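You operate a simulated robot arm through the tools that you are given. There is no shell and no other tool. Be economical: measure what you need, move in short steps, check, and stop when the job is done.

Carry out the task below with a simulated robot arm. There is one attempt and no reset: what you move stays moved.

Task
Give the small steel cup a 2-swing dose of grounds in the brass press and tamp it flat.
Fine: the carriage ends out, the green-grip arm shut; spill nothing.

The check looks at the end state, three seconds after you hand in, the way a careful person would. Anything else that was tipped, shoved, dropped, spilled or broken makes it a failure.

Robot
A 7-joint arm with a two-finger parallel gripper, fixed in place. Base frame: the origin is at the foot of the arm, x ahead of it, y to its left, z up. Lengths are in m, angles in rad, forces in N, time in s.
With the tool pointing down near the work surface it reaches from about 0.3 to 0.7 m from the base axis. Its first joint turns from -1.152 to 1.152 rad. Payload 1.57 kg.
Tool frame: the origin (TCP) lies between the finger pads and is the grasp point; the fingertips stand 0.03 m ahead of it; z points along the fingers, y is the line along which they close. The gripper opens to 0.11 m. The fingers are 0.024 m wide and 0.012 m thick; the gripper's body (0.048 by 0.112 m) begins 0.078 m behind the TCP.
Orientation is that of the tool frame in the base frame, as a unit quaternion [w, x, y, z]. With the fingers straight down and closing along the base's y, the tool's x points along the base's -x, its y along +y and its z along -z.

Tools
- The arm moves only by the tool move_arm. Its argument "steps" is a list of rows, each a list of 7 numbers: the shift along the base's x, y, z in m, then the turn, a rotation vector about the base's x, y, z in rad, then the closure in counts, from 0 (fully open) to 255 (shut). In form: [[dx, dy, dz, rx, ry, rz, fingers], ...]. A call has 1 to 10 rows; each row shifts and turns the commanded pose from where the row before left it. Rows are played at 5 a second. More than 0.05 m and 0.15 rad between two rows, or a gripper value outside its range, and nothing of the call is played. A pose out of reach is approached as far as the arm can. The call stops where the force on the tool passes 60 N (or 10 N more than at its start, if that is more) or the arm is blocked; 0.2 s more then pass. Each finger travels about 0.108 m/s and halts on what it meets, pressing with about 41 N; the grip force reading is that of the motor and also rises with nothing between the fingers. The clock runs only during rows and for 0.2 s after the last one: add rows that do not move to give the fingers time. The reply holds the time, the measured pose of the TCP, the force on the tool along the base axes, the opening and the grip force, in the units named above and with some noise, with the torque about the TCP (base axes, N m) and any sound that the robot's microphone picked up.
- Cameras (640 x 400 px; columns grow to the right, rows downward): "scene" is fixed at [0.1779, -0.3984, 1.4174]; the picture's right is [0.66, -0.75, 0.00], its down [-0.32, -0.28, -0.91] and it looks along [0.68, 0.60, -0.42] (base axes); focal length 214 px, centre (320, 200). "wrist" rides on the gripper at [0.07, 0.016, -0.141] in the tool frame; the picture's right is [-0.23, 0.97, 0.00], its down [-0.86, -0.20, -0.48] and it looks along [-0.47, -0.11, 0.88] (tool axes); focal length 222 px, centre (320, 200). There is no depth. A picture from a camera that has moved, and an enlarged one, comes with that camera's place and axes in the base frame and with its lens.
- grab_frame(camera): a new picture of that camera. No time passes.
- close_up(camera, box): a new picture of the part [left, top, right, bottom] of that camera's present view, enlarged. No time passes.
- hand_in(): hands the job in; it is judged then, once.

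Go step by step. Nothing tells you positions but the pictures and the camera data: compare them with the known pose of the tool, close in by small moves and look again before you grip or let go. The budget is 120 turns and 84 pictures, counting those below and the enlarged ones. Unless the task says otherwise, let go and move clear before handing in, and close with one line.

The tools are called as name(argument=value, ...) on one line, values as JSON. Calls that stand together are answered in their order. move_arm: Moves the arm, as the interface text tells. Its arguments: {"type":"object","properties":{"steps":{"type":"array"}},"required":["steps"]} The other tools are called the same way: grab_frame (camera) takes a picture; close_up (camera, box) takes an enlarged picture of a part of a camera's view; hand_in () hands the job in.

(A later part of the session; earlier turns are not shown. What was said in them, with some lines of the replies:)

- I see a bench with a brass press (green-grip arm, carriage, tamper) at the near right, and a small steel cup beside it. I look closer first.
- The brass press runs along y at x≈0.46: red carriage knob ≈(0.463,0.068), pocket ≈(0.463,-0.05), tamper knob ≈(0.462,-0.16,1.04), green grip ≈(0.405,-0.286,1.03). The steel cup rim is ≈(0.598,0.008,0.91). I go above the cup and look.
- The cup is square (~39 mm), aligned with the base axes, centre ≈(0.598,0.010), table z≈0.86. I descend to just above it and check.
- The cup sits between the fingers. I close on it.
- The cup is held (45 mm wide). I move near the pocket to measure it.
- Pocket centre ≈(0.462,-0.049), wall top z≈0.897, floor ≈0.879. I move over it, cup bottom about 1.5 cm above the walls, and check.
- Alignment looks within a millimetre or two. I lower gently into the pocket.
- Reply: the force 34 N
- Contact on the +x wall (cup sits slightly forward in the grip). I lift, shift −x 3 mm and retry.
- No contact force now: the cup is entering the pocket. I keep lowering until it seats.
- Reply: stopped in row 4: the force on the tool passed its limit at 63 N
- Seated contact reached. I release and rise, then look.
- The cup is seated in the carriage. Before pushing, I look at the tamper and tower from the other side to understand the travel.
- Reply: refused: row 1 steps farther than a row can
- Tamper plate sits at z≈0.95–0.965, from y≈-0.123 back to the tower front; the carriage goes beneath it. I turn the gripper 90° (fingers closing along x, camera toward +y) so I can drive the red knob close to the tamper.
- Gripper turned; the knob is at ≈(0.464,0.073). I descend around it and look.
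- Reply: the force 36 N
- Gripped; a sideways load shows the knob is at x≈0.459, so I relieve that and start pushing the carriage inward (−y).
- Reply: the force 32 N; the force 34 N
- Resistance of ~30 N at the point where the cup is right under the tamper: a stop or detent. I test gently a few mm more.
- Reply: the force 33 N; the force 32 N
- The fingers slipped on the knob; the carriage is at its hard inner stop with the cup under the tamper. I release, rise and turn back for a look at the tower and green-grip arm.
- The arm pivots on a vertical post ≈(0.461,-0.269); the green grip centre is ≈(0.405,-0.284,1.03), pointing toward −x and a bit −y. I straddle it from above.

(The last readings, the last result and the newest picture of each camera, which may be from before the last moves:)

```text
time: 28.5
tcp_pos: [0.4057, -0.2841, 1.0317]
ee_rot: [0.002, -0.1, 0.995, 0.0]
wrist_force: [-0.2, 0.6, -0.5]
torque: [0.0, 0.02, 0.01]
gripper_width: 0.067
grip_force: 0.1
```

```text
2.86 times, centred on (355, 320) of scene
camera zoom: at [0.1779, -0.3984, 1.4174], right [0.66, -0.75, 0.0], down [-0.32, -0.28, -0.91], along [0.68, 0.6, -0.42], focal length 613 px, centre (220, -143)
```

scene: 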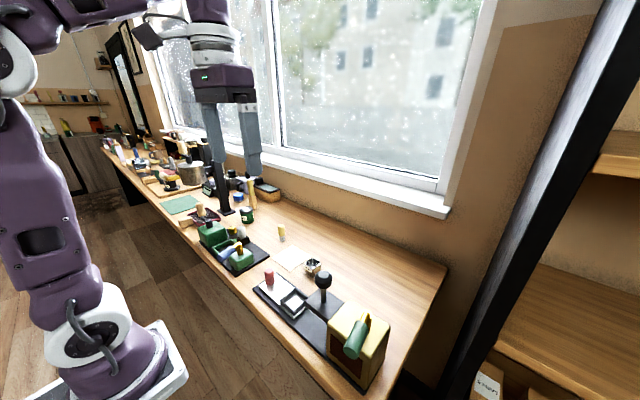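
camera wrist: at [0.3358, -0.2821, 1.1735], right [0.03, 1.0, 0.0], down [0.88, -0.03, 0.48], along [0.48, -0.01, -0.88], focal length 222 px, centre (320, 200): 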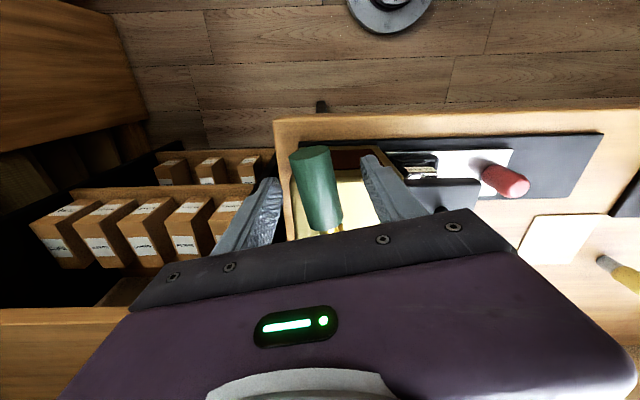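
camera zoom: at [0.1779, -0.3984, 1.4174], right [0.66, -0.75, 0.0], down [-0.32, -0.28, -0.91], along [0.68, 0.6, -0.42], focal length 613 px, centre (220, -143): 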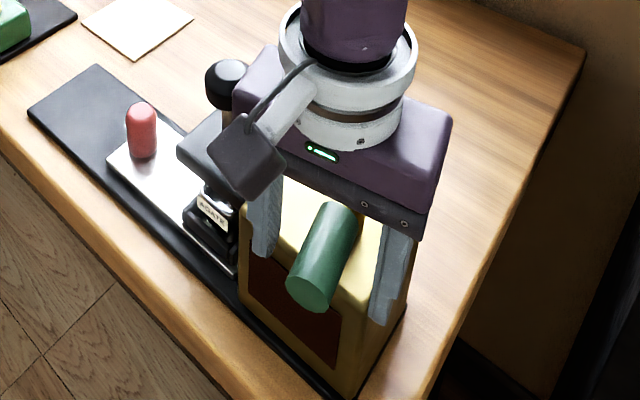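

Straddled. I narrow the fingers and try a small CCW arc (toward −y) feeling for resistance.

move_arm(steps=[[0, 0, 0, 0, 0, 0, 158], [0, 0, 0, 0, 0, 0, 158], [0.003, -0.0081, 0, 0, 0, 0.149, 158], [0.0042, -0.0075, 0, 0, 0, 0.149, 158], [0, 0, 0, 0, 0, 0, 158]])

grab_frame(camera="wrist")

```text
time: 29.7
tcp_pos: [0.413, -0.3011, 1.0333]
ee_rot: [0.0, -0.247, 0.969, 0.001]
wrist_force: [-0.2, 1.2, 0.4]
torque: [0.0, 0.0, -0.01]
gripper_width: 0.0427
grip_force: 0.6
```

```text
39 pictures are left
camera wrist: at [0.3453, -0.3191, 1.1739], right [-0.27, 0.96, 0.0], down [0.84, 0.23, 0.48], along [0.46, 0.13, -0.88], focal length 222 px, centre (320, 200)
```

wrist: 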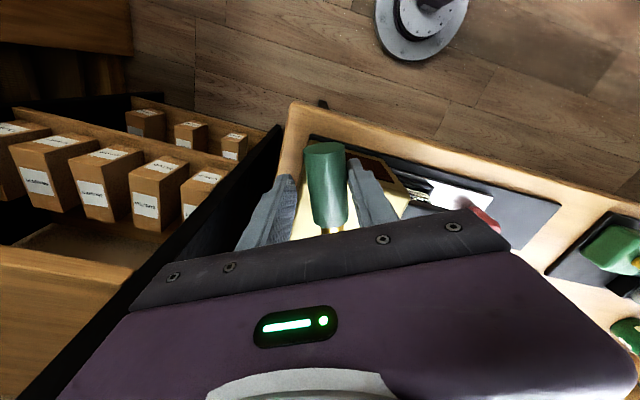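

The arm swings freely in this direction. I continue the arc.

move_arm(steps=[[0.0053, -0.0069, 0, 0, 0, 0.149, 158], [0.0062, -0.006, 0, 0, 0, 0.149, 158], [0.0071, -0.005, 0, 0, 0, 0.149, 158], [0, 0, 0, 0, 0, 0, 158]])

grab_frame(camera="wrist")

close_up(camera="scene", box=[305, 250, 405, 390])

```text
time: 30.7
tcp_pos: [0.4313, -0.3179, 1.0323]
ee_rot: [0.002, -0.456, 0.89, 0.0]
wrist_force: [-2.0, 0.6, 0.5]
torque: [-0.02, 0.0, -0.02]
gripper_width: 0.0428
grip_force: 0.6
```

```text
38 pictures are left
camera wrist: at [0.3777, -0.3643, 1.1737], right [-0.66, 0.75, 0.0], down [0.66, 0.58, 0.48], along [0.36, 0.32, -0.88], focal length 222 px, centre (320, 200)
```

wrist: 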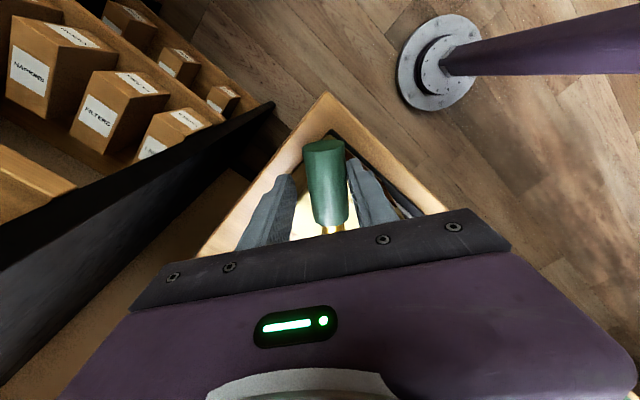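

```text
2.86 times, centred on (355, 320) of scene
camera zoom: at [0.1778, -0.3984, 1.4174], right [0.66, -0.75, 0.0], down [-0.32, -0.28, -0.91], along [0.68, 0.6, -0.42], focal length 613 px, centre (220, -143)
```

zoom: 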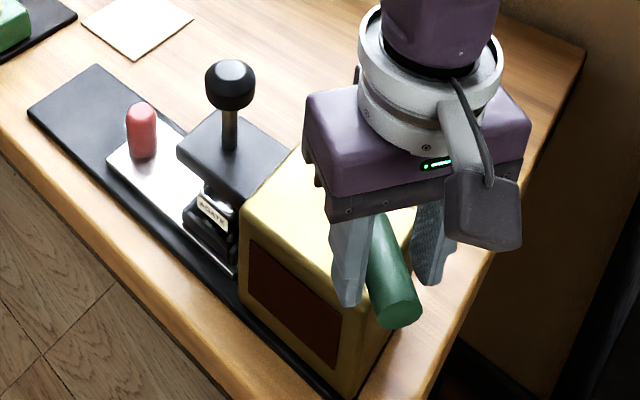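

Still free at about 45°. I go on until a stop or a sound.

move_arm(steps=[[0.0077, -0.0039, 0, 0, 0, 0.149, 158], [0.0083, -0.0026, 0, 0, 0, 0.149, 158], [0, 0, 0, 0, 0, 0, 158]])

```text
time: 31.5
tcp_pos: [0.4464, -0.3237, 1.0324]
ee_rot: [0.001, -0.583, 0.813, 0.0]
wrist_force: [-2.0, 2.3, -0.8]
torque: [-0.02, -0.03, -0.07]
gripper_width: 0.0442
grip_force: 1.2
```

move_arm(steps=[[0.0085, -0.0015, 0, 0, 0, 0.149, 158], [0.0087, 0, 0, 0, 0, 0.149, 158], [0, 0, 0, 0, 0, 0, 158]])

grab_frame(camera="wrist")

close_up(camera="scene", box=[305, 250, 405, 390])

```text
time: 32.3
tcp_pos: [0.4606, -0.3229, 1.0308]
ee_rot: [-0.001, -0.697, 0.717, 0.008]
wrist_force: [-36.7, 34.9, -4.4]
torque: [0.14, -0.2, -1.69]
gripper_width: 0.0755
grip_force: 18.7
```

```text
36 pictures are left
camera wrist: at [0.4446, -0.3934, 1.1711], right [-0.97, 0.26, 0.01], down [0.23, 0.84, 0.49], along [0.11, 0.47, -0.87], focal length 222 px, centre (320, 200)
```

wrist: 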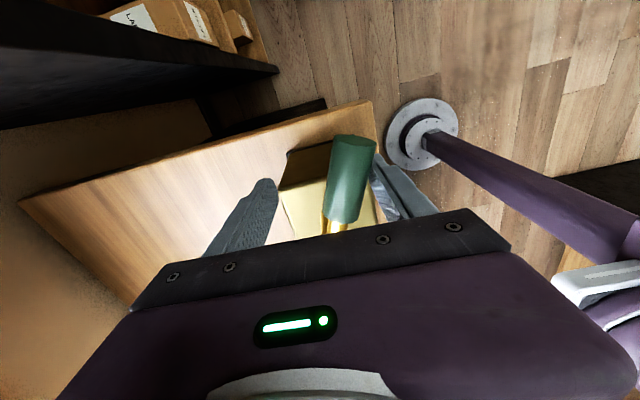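

```text
2.86 times, centred on (355, 320) of scene
camera zoom: at [0.1768, -0.3974, 1.4179], right [0.66, -0.75, 0.0], down [-0.32, -0.28, -0.91], along [0.68, 0.6, -0.42], focal length 613 px, centre (220, -143)
```

zoom: 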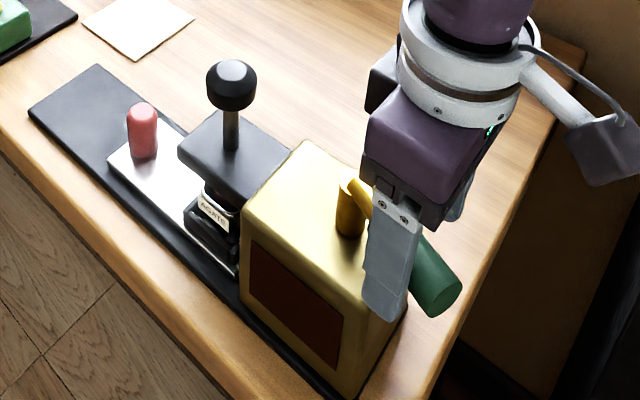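

The arm met its open stop (fingers were pushed apart) at about 75–80°. I swing it back toward shut.

move_arm(steps=[[-0.0087, 0, 0, 0, 0, -0.149, 158], [-0.0085, 0.0015, 0, 0, 0, -0.149, 158], [-0.0083, 0.0026, 0, 0, 0, -0.149, 158], [-0.0077, 0.0039, 0, 0, 0, -0.149, 158], [-0.0071, 0.005, 0, 0, 0, -0.149, 158], [-0.0062, 0.006, 0, 0, 0, -0.149, 158], [-0.0053, 0.0069, 0, 0, 0, -0.149, 158], [-0.0042, 0.0075, 0, 0, 0, -0.149, 158], [-0.003, 0.0081, 0, 0, 0, -0.149, 158], [0, 0, 0, 0, 0, 0, 158]])

grab_frame(camera="wrist")

close_up(camera="scene", box=[285, 250, 385, 390])

```text
time: 34.5
tcp_pos: [0.4058, -0.2847, 1.0299]
ee_rot: [0.001, -0.099, 0.995, 0.0]
wrist_force: [0.0, -0.9, 0.4]
torque: [-0.02, -0.01, 0.02]
gripper_width: 0.0422
grip_force: 0.3
```

```text
34 pictures are left
camera wrist: at [0.3358, -0.2827, 1.1728], right [0.03, 1.0, 0.0], down [0.88, -0.03, 0.48], along [0.48, -0.01, -0.88], focal length 222 px, centre (320, 200)
```

wrist: 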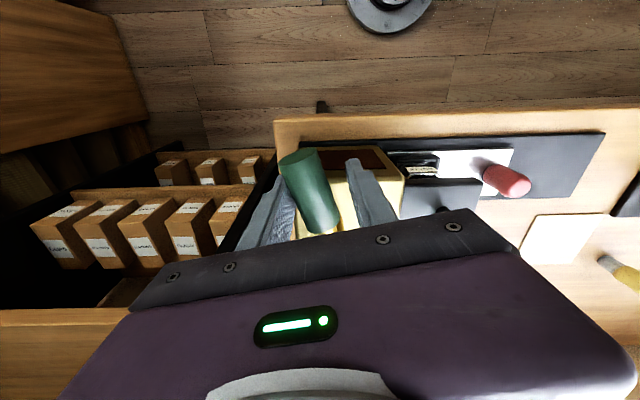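

```text
2.86 times, centred on (335, 320) of scene
camera zoom: at [0.1779, -0.3984, 1.4174], right [0.66, -0.75, 0.0], down [-0.32, -0.28, -0.91], along [0.68, 0.6, -0.42], focal length 613 px, centre (277, -143)
```

zoom: 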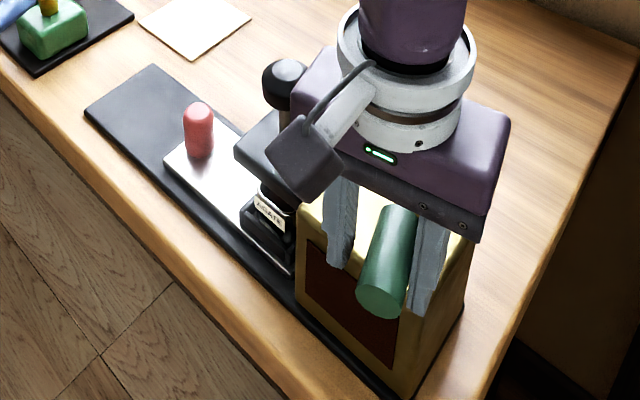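

Nearly shut. I push a bit further to the shut stop.

move_arm(steps=[[-0.0018, 0.0085, 0, 0, 0, -0.149, 158], [0, 0.003, 0, 0, 0, 0, 158], [0, 0, 0, 0, 0, 0, 158]])

grab_frame(camera="wrist")

```text
time: 35.3
tcp_pos: [0.4042, -0.2746, 1.0323]
ee_rot: [0.001, -0.025, 1.0, 0.0]
wrist_force: [6.9, -13.0, -1.0]
torque: [0.04, -0.14, 0.34]
gripper_width: 0.0533
grip_force: 6.2
```

```text
32 pictures are left
camera wrist: at [0.3348, -0.2609, 1.1734], right [0.18, 0.98, 0.0], down [0.86, -0.16, 0.48], along [0.47, -0.09, -0.88], focal length 222 px, centre (320, 200)
```

wrist: 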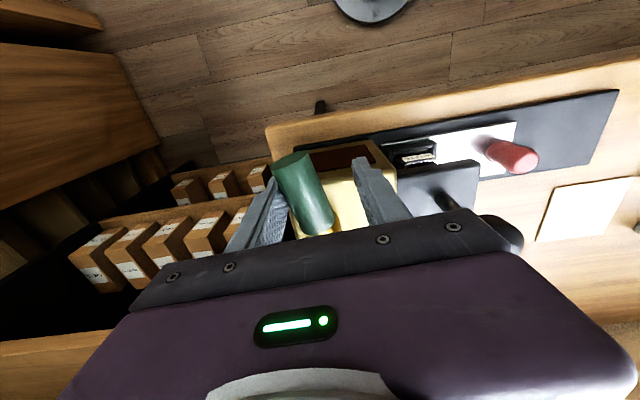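

The arm is back at its shut stop (end matches the original position). Now the second swing out.

move_arm(steps=[[0.0018, -0.0115, 0, 0, 0, 0.149, 158], [0.003, -0.0081, 0, 0, 0, 0.149, 158], [0.0042, -0.0075, 0, 0, 0, 0.149, 158], [0.0053, -0.0069, 0, 0, 0, 0.149, 158], [0.0062, -0.006, 0, 0, 0, 0.149, 158], [0.0071, -0.005, 0, 0, 0, 0.149, 158], [0.0077, -0.0039, 0, 0, 0, 0.149, 158], [0.0083, -0.0026, 0, 0, 0, 0.149, 158], [0.0085, -0.0015, 0, 0, 0, 0.149, 158], [0.0043, 0, 0, 0, 0, 0.075, 158]])

grab_frame(camera="wrist")

```text
time: 37.5
tcp_pos: [0.4569, -0.3229, 1.0322]
ee_rot: [0.0, -0.67, 0.743, 0.005]
wrist_force: [-29.1, 27.8, -1.2]
torque: [0.07, -0.01, -1.25]
gripper_width: 0.0697
grip_force: 15.0
```

```text
31 pictures are left
camera wrist: at [0.4369, -0.392, 1.1724], right [-0.95, 0.33, 0.01], down [0.29, 0.83, 0.48], along [0.15, 0.46, -0.87], focal length 222 px, centre (320, 200)
```

wrist: 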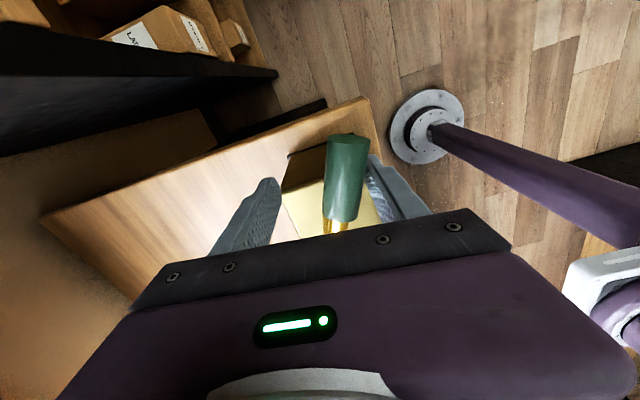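

At the open stop again; now back to shut.

move_arm(steps=[[-0.0043, 0, 0, 0, 0, -0.075, 158], [-0.0085, 0.0015, 0, 0, 0, -0.149, 158], [-0.0083, 0.0026, 0, 0, 0, -0.149, 158], [-0.0077, 0.0039, 0, 0, 0, -0.149, 158], [-0.0071, 0.005, 0, 0, 0, -0.149, 158], [-0.0062, 0.006, 0, 0, 0, -0.149, 158], [-0.0053, 0.0069, 0, 0, 0, -0.149, 158], [-0.0042, 0.0075, 0, 0, 0, -0.149, 158], [-0.003, 0.0081, 0, 0, 0, -0.149, 158], [0, 0, 0, 0, 0, 0, 158]])

move_arm(steps=[[-0.0018, 0.0085, 0, 0, 0, -0.149, 158], [0, 0.0035, 0, 0, 0, 0, 158], [0, 0, 0, 0, 0, 0, 158]])

grab_frame(camera="wrist")

```text
time: 39.7
tcp_pos: [0.4038, -0.2839, 1.0323]
ee_rot: [0.001, -0.098, 0.995, 0.001]
wrist_force: [-0.8, -1.3, -0.6]
torque: [0.01, 0.0, -0.02]
gripper_width: 0.0425
grip_force: 0.1
```

```text
time: 40.5
tcp_pos: [0.4024, -0.2731, 1.0346]
ee_rot: [0.002, -0.025, 1.0, -0.002]
wrist_force: [6.2, -16.0, 6.3]
torque: [-0.21, 0.03, 0.32]
gripper_width: 0.0555
grip_force: 7.8
```

```text
30 pictures are left
camera wrist: at [0.3338, -0.2599, 1.1738], right [0.18, 0.98, 0.0], down [0.86, -0.16, 0.48], along [0.47, -0.09, -0.88], focal length 222 px, centre (320, 200)
```

wrist: 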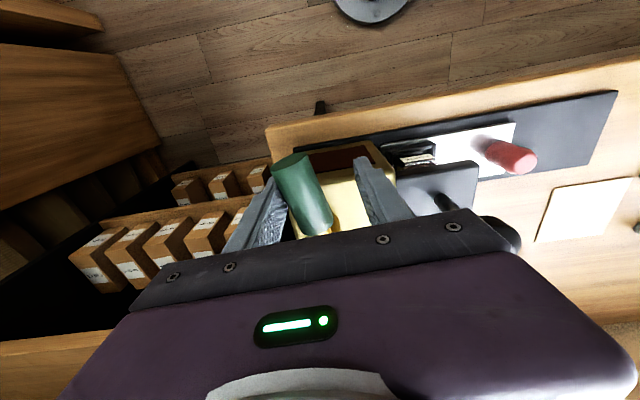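

Two swings are done and the arm is shut. I release and rise clear, then look at the cup under the plate.

move_arm(steps=[[0, -0.008, 0, 0, 0, 0, 140], [0, 0, 0, 0, 0, 0.07, 100], [0, 0, 0, 0, 0, 0.0, 90], [0, 0, 0.04, 0, 0, 0, 90], [0, 0, 0.045, 0, 0, 0, 90], [0, 0, 0.045, 0, 0, 0, 90], [-0.0, 0.03, 0.03, 0, 0, -0.06, 90], [0, 0.04, 0, 0, 0, -0.06, 90], [0, 0.03, 0, 0, 0, 0, 90], [0, 0, 0, 0, 0, 0, 90]])

close_up(camera="scene", box=[275, 250, 405, 390])

close_up(camera="wrist", box=[160, 60, 480, 240])

```text
time: 42.7
tcp_pos: [0.4024, -0.1797, 1.1931]
ee_rot: [0.002, 0.001, 1.0, 0.0]
wrist_force: [0.0, 0.0, -0.3]
torque: [0.0, 0.02, -0.02]
gripper_width: 0.0715
grip_force: 0.1
```

```text
2.86 times, centred on (340, 320) of scene
camera zoom: at [0.1779, -0.3984, 1.4174], right [0.66, -0.75, 0.0], down [-0.32, -0.28, -0.91], along [0.68, 0.6, -0.42], focal length 613 px, centre (263, -143)
```

zoom: 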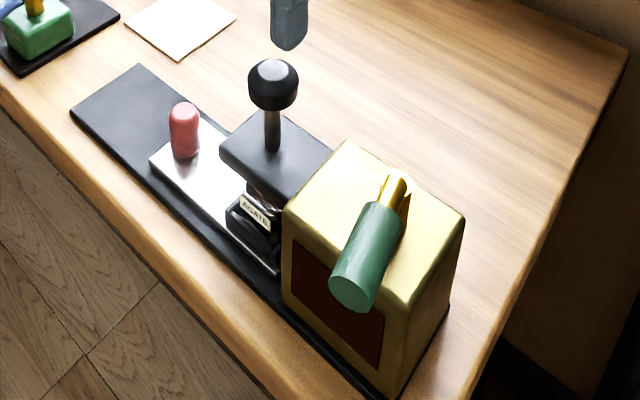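

```text
2.00 times, centred on (320, 150) of wrist
camera zoom: at [0.3341, -0.1631, 1.3339], right [0.23, 0.97, 0.0], down [0.85, -0.2, 0.48], along [0.47, -0.11, -0.88], focal length 444 px, centre (320, 300)
```

zoom: 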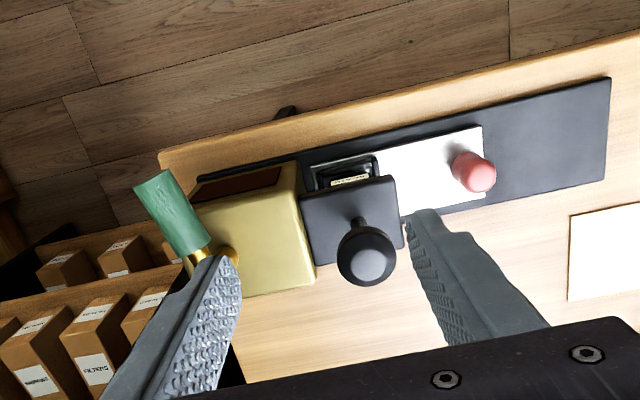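

close_up(camera="scene", box=[315, 270, 355, 310])

```text
10.00 times, centred on (335, 290) of scene
camera zoom: at [0.1779, -0.3984, 1.4174], right [0.66, -0.75, 0.0], down [-0.32, -0.28, -0.91], along [0.68, 0.6, -0.42], focal length 2145 px, centre (170, -700)
```

zoom: 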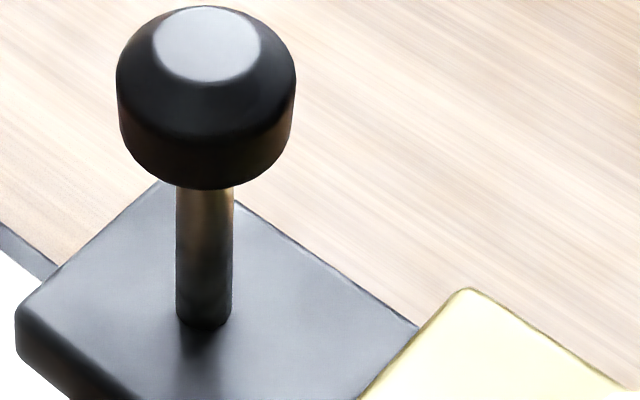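

close_up(camera="scene", box=[310, 300, 350, 330])

```text
13.33 times, centred on (330, 315) of scene
camera zoom: at [0.1779, -0.3984, 1.4174], right [0.66, -0.75, 0.0], down [-0.32, -0.28, -0.91], along [0.68, 0.6, -0.42], focal length 2860 px, centre (187, -1333)
```

zoom: 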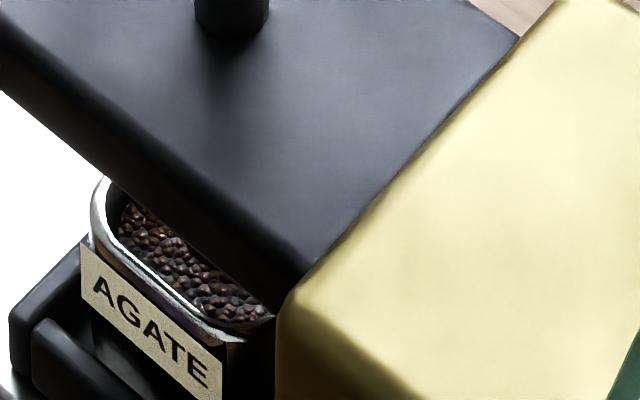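

The cup shows dark grounds inside. Now tamp: closed fingers above the knob at ≈(0.460,-0.160), then press down slowly.

move_arm(steps=[[0.03, 0.01, -0.02, 0, 0, 0, 170], [0.0275, 0.01, -0.03, 0, 0, 0, 255], [0, 0, -0.03, 0, 0, 0, 255], [0, 0, 0, 0, 0, 0, 255], [0, 0, 0, 0, 0, 0, 255]])

close_up(camera="wrist", box=[200, 90, 440, 240])

close_up(camera="scene", box=[285, 230, 385, 330])

```text
time: 43.9
tcp_pos: [0.4609, -0.161, 1.1129]
ee_rot: [0.002, -0.001, 1.0, 0.001]
wrist_force: [-0.6, -0.5, 0.4]
torque: [0.0, 0.02, 0.03]
gripper_width: 0.0
grip_force: 21.5
```

```text
2.67 times, centred on (320, 165) of wrist
camera zoom: at [0.393, -0.1443, 1.2546], right [0.23, 0.97, 0.0], down [0.85, -0.2, 0.48], along [0.47, -0.11, -0.88], focal length 592 px, centre (320, 293)
```

zoom: 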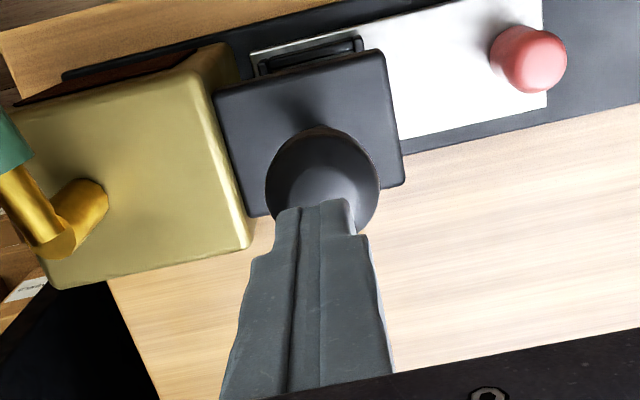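

```text
4.00 times, centred on (335, 280) of scene
camera zoom: at [0.1779, -0.3984, 1.4174], right [0.66, -0.75, 0.0], down [-0.32, -0.28, -0.91], along [0.68, 0.6, -0.42], focal length 858 px, centre (260, -120)
```

zoom: 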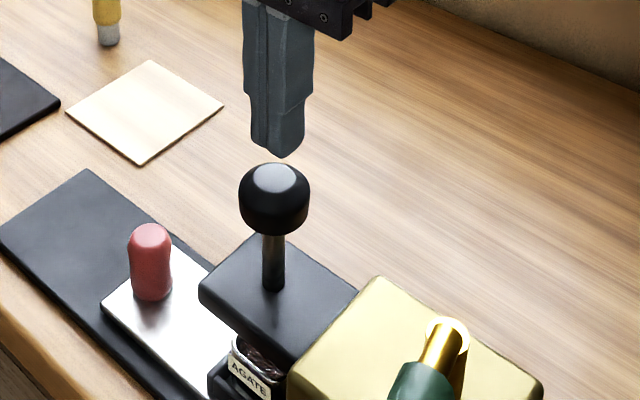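

Centred over the knob. I press in small steps.

move_arm(steps=[[0, 0, -0.01, 0, 0, 0, 255], [0, 0, -0.008, 0, 0, 0, 255], [0, 0, -0.008, 0, 0, 0, 255], [0, 0, -0.006, 0, 0, 0, 255], [0, 0, -0.006, 0, 0, 0, 255], [0, 0, 0, 0, 0, 0, 255]])

close_up(camera="scene", box=[285, 240, 385, 340])

```text
time: 45.3
tcp_pos: [0.4605, -0.1602, 1.0745]
ee_rot: [0.002, 0.001, 1.0, 0.0]
wrist_force: [-0.1, -1.0, 0.7]
torque: [0.04, -0.01, -0.03]
gripper_width: 0.0
grip_force: 21.5
```

```text
4.00 times, centred on (335, 290) of scene
camera zoom: at [0.1779, -0.3984, 1.4174], right [0.66, -0.75, 0.0], down [-0.32, -0.28, -0.91], along [0.68, 0.6, -0.42], focal length 858 px, centre (260, -160)
```

zoom: 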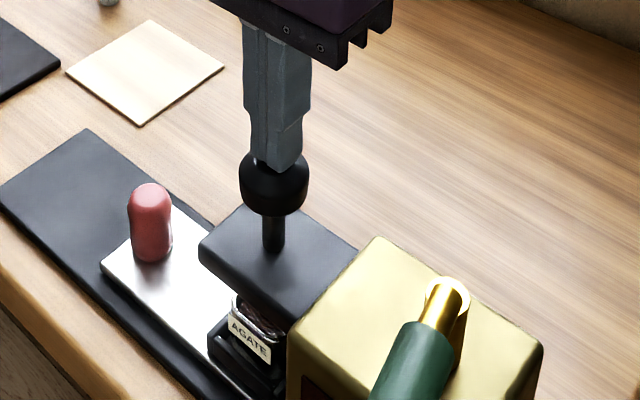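

The knob is going down with almost no resistance. I continue until it meets the grounds firmly.

move_arm(steps=[[0, 0, -0.005, 0, 0, 0, 255], [0, 0, -0.005, 0, 0, 0, 255], [0, 0, -0.005, 0, 0, 0, 255], [0, 0, -0.005, 0, 0, 0, 255], [0, 0, -0.004, 0, 0, 0, 255], [0, 0, -0.004, 0, 0, 0, 255], [0, 0, 0, 0, 0, 0, 255]])

close_up(camera="scene", box=[285, 240, 385, 340])

```text
time: 46.9
tcp_pos: [0.4599, -0.1611, 1.0461]
ee_rot: [0.001, 0.001, 1.0, -0.001]
wrist_force: [0.4, 0.3, -0.1]
torque: [0.0, 0.01, -0.01]
gripper_width: 0.0
grip_force: 21.0
```

```text
4.00 times, centred on (335, 290) of scene
camera zoom: at [0.1779, -0.3984, 1.4174], right [0.66, -0.75, 0.0], down [-0.32, -0.28, -0.91], along [0.68, 0.6, -0.42], focal length 858 px, centre (260, -160)
```

zoom: 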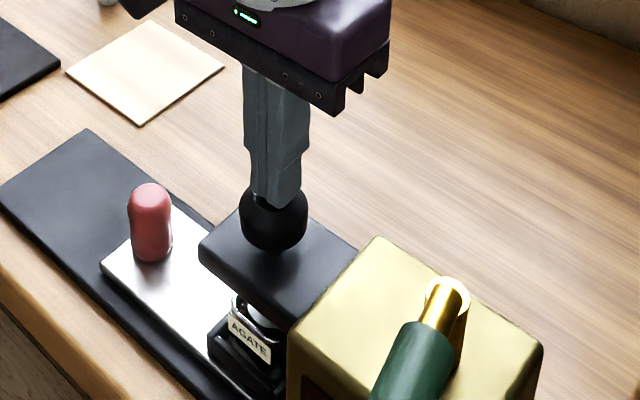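

move_arm(steps=[[0, 0, -0.003, 0, 0, 0, 255], [0, 0, -0.003, 0, 0, 0, 255], [0, 0, -0.003, 0, 0, 0, 255], [0, 0, -0.003, 0, 0, 0, 255], [0, 0, 0, 0, 0, 0, 255]])

```text
time: 48.0
tcp_pos: [0.4602, -0.1616, 1.039]
ee_rot: [0.006, -0.001, 1.0, -0.003]
wrist_force: [-8.5, 3.6, 28.4]
torque: [0.11, 0.53, -0.04]
gripper_width: 0.0
grip_force: 21.0
stopped in row 5: the force on the tool passed its limit at 63 N (the readings are from after the stop); the commanded pose is now the measured one
```

Firm contact at 63 N. I hold briefly, then rise and see whether the knob returns by itself.

move_arm(steps=[[0, 0, -0.001, 0, 0, 0, 255], [0, 0, 0, 0, 0, 0, 255], [0, 0, 0, 0, 0, 0, 255], [0, 0, 0.02, 0, 0, 0, 255], [0, 0, 0.03, 0, 0, 0, 255], [0, 0, 0.04, 0, 0, 0, 255], [0, 0, 0.02, 0, 0, 0, 255]])

close_up(camera="scene", box=[285, 240, 385, 340])

```text
time: 49.6
tcp_pos: [0.4606, -0.161, 1.1463]
ee_rot: [0.003, 0.001, 1.0, -0.002]
wrist_force: [0.7, 1.1, 0.1]
torque: [-0.01, -0.02, -0.02]
gripper_width: 0.0
grip_force: 21.0
```

```text
4.00 times, centred on (335, 290) of scene
camera zoom: at [0.1778, -0.3984, 1.4174], right [0.66, -0.75, 0.0], down [-0.32, -0.28, -0.91], along [0.68, 0.6, -0.42], focal length 858 px, centre (260, -160)
```

zoom: 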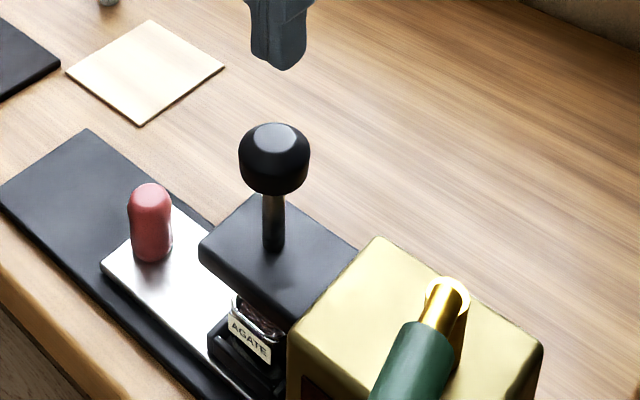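

The knob sprang back up. I check the grounds' surface.

close_up(camera="scene", box=[310, 300, 350, 330])

```text
13.33 times, centred on (330, 315) of scene
camera zoom: at [0.1778, -0.3984, 1.4174], right [0.66, -0.75, 0.0], down [-0.32, -0.28, -0.91], along [0.68, 0.6, -0.42], focal length 2860 px, centre (187, -1333)
```

zoom: 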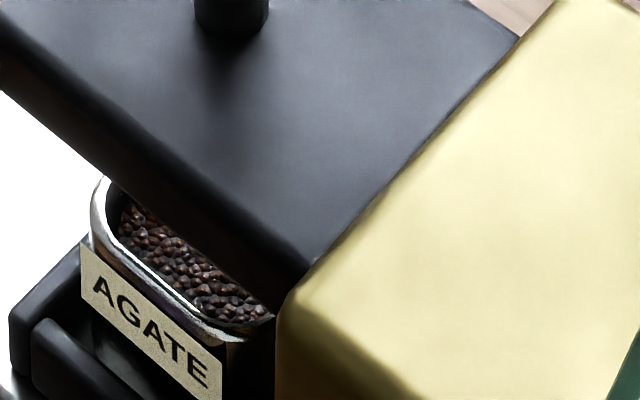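

Grain surface is hard to judge from here. Next I pull the carriage out to its stop and inspect from above; turn the gripper again first.

move_arm(steps=[[0, 0.01, 0, 0, 0, -0.149, 110], [0, 0.012, 0, 0, 0, -0.149, 110], [0, 0.012, 0, 0, 0, -0.149, 110], [0, 0.012, 0, 0, 0, -0.149, 110], [0, 0.012, 0, 0, 0, -0.149, 110], [0, 0.012, 0, 0, 0, -0.149, 110], [0, 0.012, 0, 0, 0, -0.149, 110], [0, 0.012, 0, 0, 0, -0.149, 110], [0, 0.012, 0, 0, 0, -0.149, 110], [0, 0.012, 0, 0, 0, -0.149, 110]])

move_arm(steps=[[-0.0005, 0.001, -0.03, 0, 0, -0.0808, 110], [0, 0, -0.04, 0, 0, 0, 110], [0, 0, -0.04, 0, 0, 0, 110], [0, 0, -0.04, 0, 0, 0, 110], [0, 0, 0, 0, 0, 0, 110]])

close_up(camera="wrist", box=[200, 90, 440, 240])

close_up(camera="scene", box=[265, 240, 365, 340])

```text
time: 51.8
tcp_pos: [0.4603, -0.043, 1.1465]
ee_rot: [0.001, 0.679, 0.734, -0.004]
wrist_force: [0.6, 0.7, 0.0]
torque: [0.0, 0.0, -0.01]
gripper_width: 0.0626
grip_force: 0.0
```

```text
time: 53.0
tcp_pos: [0.4589, -0.0422, 0.9952]
ee_rot: [0.002, 0.707, 0.707, -0.004]
wrist_force: [0.7, 0.1, -1.2]
torque: [0.01, -0.02, -0.02]
gripper_width: 0.0627
grip_force: 0.0
```

```text
2.67 times, centred on (320, 165) of wrist
camera zoom: at [0.4776, 0.0288, 1.1353], right [0.97, -0.23, 0.0], down [-0.2, -0.85, 0.49], along [-0.11, -0.47, -0.87], focal length 592 px, centre (320, 293)
```

zoom: 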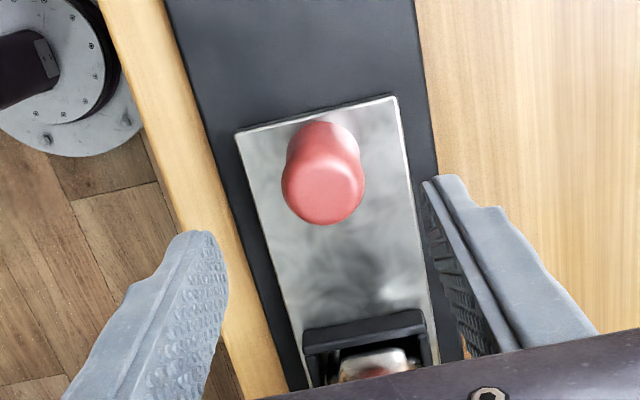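

```text
4.00 times, centred on (315, 290) of scene
camera zoom: at [0.1779, -0.3984, 1.4174], right [0.66, -0.75, 0.0], down [-0.32, -0.28, -0.91], along [0.68, 0.6, -0.42], focal length 858 px, centre (340, -160)
```

zoom: 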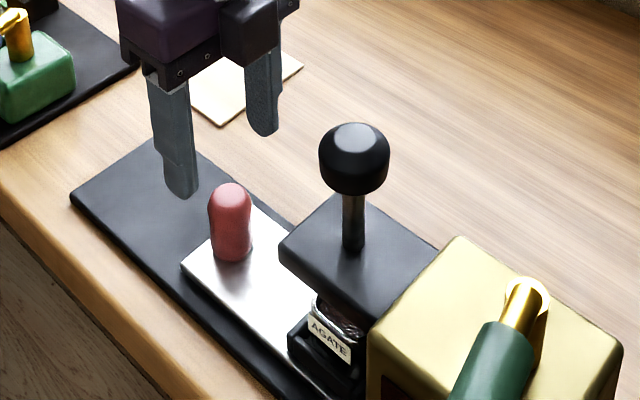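

The knob is at ≈(0.460,-0.044). I descend, grip, and pull outward.

move_arm(steps=[[0.0005, -0.002, -0.04, 0, 0, 0, 110], [0, 0, -0.044, 0, 0, 0, 110], [0, 0, 0, 0, 0, 0, 160], [0, 0, 0, 0, 0, 0, 230], [0, 0, 0, 0, 0, 0, 230], [0, 0, 0, 0, 0, 0, 230]])

move_arm(steps=[[0, 0.006, 0, 0, 0, 0, 230], [0, 0.012, 0, 0, 0, 0, 230], [0, 0.016, 0, 0, 0, 0, 230], [0, 0.016, 0, 0, 0, 0, 230], [0, 0.016, 0, 0, 0, 0, 230], [0, 0.016, 0, 0, 0, 0, 230], [0, 0.012, 0, 0, 0, 0, 230], [0, 0.01, 0, 0, 0, 0, 230], [0, 0.006, 0, 0, 0, 0, 230], [0, 0, 0, 0, 0, 0, 230]])

close_up(camera="scene", box=[245, 240, 365, 340])

```text
time: 54.4
tcp_pos: [0.4597, -0.0431, 0.9105]
ee_rot: [0.0, 0.707, 0.707, -0.005]
wrist_force: [-9.8, -1.5, -19.5]
torque: [-0.05, -1.42, -0.09]
gripper_width: 0.0316
grip_force: 40.7
```

```text
time: 56.6
tcp_pos: [0.4597, 0.0656, 0.9115]
ee_rot: [0.001, 0.707, 0.707, -0.004]
wrist_force: [-26.0, -1.7, -0.6]
torque: [-0.24, -0.9, 0.0]
gripper_width: 0.0317
grip_force: 40.4
```

```text
4.00 times, centred on (305, 290) of scene
camera zoom: at [0.1772, -0.3985, 1.4175], right [0.66, -0.75, 0.0], down [-0.32, -0.28, -0.91], along [0.68, 0.6, -0.42], focal length 858 px, centre (380, -160)
```

zoom: 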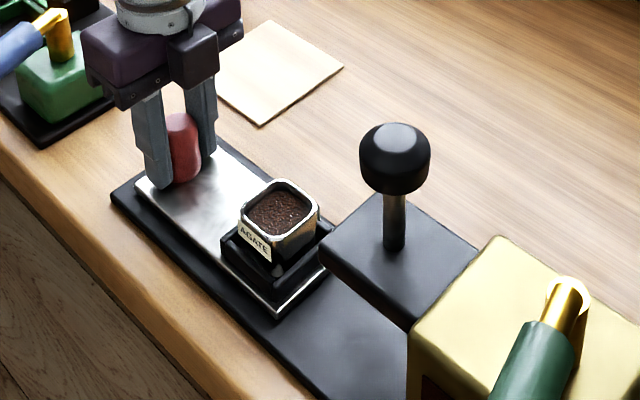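

move_arm(steps=[[0, 0.003, 0, 0, 0, 0, 230], [0, 0.003, 0, 0, 0, 0, 230], [0, 0, 0, 0, 0, 0, 230]])

close_up(camera="scene", box=[290, 275, 330, 315])

```text
time: 57.4
tcp_pos: [0.4591, 0.0691, 0.9114]
ee_rot: [0.002, 0.707, 0.707, -0.004]
wrist_force: [-21.5, -32.9, 3.9]
torque: [-0.15, -0.96, 0.11]
gripper_width: 0.0324
grip_force: 40.0
```

```text
10.00 times, centred on (310, 295) of scene
camera zoom: at [0.1772, -0.3993, 1.4173], right [0.66, -0.75, 0.0], down [-0.32, -0.28, -0.91], along [0.68, 0.6, -0.42], focal length 2145 px, centre (420, -750)
```

zoom: 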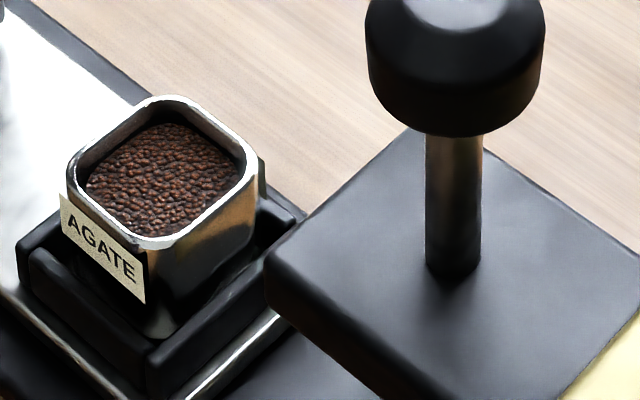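

At the out stop, and the grounds look level. I release, rise, and check from above.

move_arm(steps=[[0.002, -0.003, 0, 0, 0, 0, 230], [0, 0, 0, 0, 0, 0, 160], [0, 0, 0, 0, 0, 0, 110], [0, 0, 0.04, 0, 0, 0, 110], [0, 0, 0.045, 0, 0, 0, 110], [0, 0, 0.045, 0, 0, 0, 110], [0, -0.03, 0.035, 0, 0, 0, 110], [0, -0.045, 0, 0, 0, 0, 110], [0, -0.045, 0, 0, 0, 0, 110], [0, 0, 0, 0, 0, 0, 110]])

grab_frame(camera="wrist")

```text
time: 59.6
tcp_pos: [0.4638, -0.0505, 1.0794]
ee_rot: [0.001, 0.707, 0.707, -0.004]
wrist_force: [0.1, -0.5, -0.1]
torque: [-0.05, 0.01, 0.0]
gripper_width: 0.0629
grip_force: 0.1
```

```text
15 pictures are left
camera wrist: at [0.4818, 0.0202, 1.2197], right [0.97, -0.23, 0.0], down [-0.2, -0.85, 0.49], along [-0.11, -0.47, -0.87], focal length 222 px, centre (320, 200)
```

wrist: 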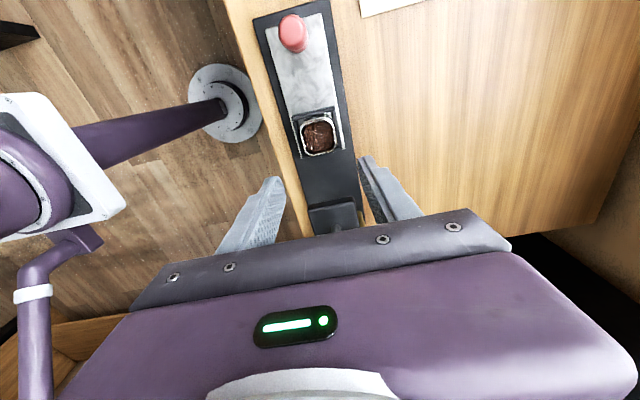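

close_up(camera="wrist", box=[290, 105, 350, 160])

close_up(camera="wrist", box=[240, 0, 420, 240])

```text
7.27 times, centred on (320, 132) of wrist
camera zoom: at [0.4818, 0.0202, 1.2197], right [0.97, -0.23, 0.0], down [-0.2, -0.85, 0.49], along [-0.11, -0.47, -0.87], focal length 1615 px, centre (320, 691)
```

zoom: 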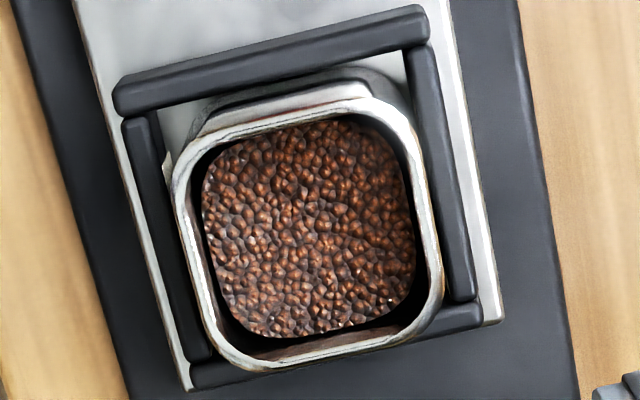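

```text
1.67 times, centred on (330, 120) of wrist
camera zoom: at [0.4818, 0.0202, 1.2197], right [0.97, -0.23, 0.0], down [-0.2, -0.85, 0.49], along [-0.11, -0.47, -0.87], focal length 370 px, centre (303, 333)
```

zoom: 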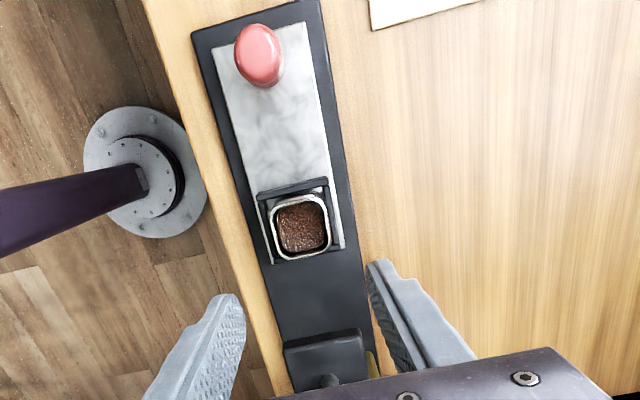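

The cup sits square in the pocket, the grounds are level well below the rim, and I see no spill. I rise well clear and take one last overall look.

move_arm(steps=[[0, 0.02, 0.045, 0, 0, 0, 110], [0, 0.02, 0.045, 0, 0, 0, 110], [0, 0.02, 0.045, 0, 0, 0, 110], [0, 0, 0.045, 0, 0, 0, 110], [0, 0, 0, 0, 0, 0, 110]])

close_up(camera="scene", box=[240, 240, 400, 390])

close_up(camera="scene", box=[295, 275, 325, 305])

```text
time: 60.8
tcp_pos: [0.4617, 0.0083, 1.2566]
ee_rot: [0.001, 0.707, 0.707, -0.004]
wrist_force: [0.4, -0.1, 0.1]
torque: [0.0, 0.04, 0.03]
gripper_width: 0.0628
grip_force: 0.0
```

```text
2.67 times, centred on (320, 315) of scene
camera zoom: at [0.1779, -0.3984, 1.4174], right [0.66, -0.75, 0.0], down [-0.32, -0.28, -0.91], along [0.68, 0.6, -0.42], focal length 572 px, centre (320, -107)
```

zoom: 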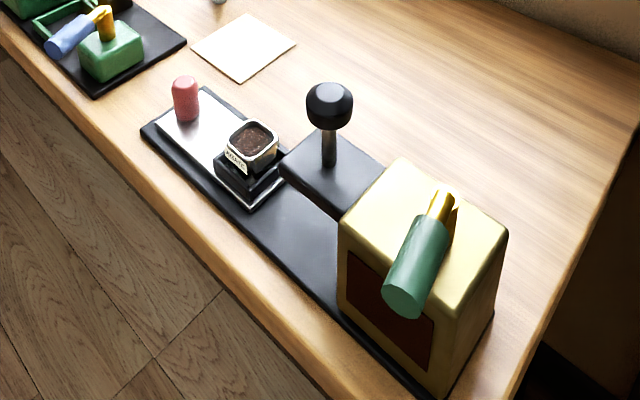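

```text
13.33 times, centred on (310, 290) of scene
camera zoom: at [0.1779, -0.3984, 1.4174], right [0.66, -0.75, 0.0], down [-0.32, -0.28, -0.91], along [0.68, 0.6, -0.42], focal length 2860 px, centre (453, -1000)
```

zoom: 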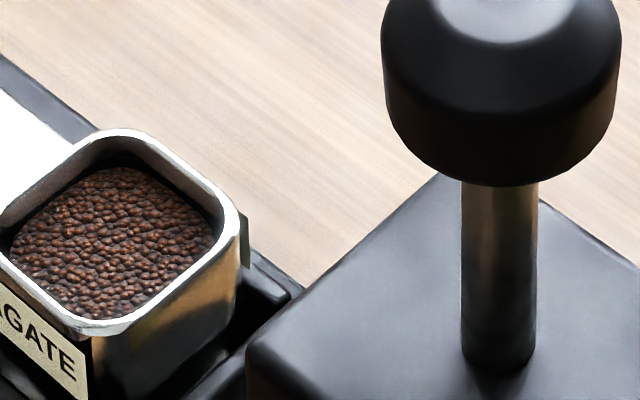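

The grounds are flat in the cup, the carriage is out, the green-grip arm is in its original shut position, the tamper is up and nothing is spilled. I hand in.

hand_in()

```text
The job is handed in.
```

The small steel cup holds a 2-swing dose, tamped flat at the full stroke. The carriage is out, the green-grip arm is shut, and I saw no spill in the last pictures.
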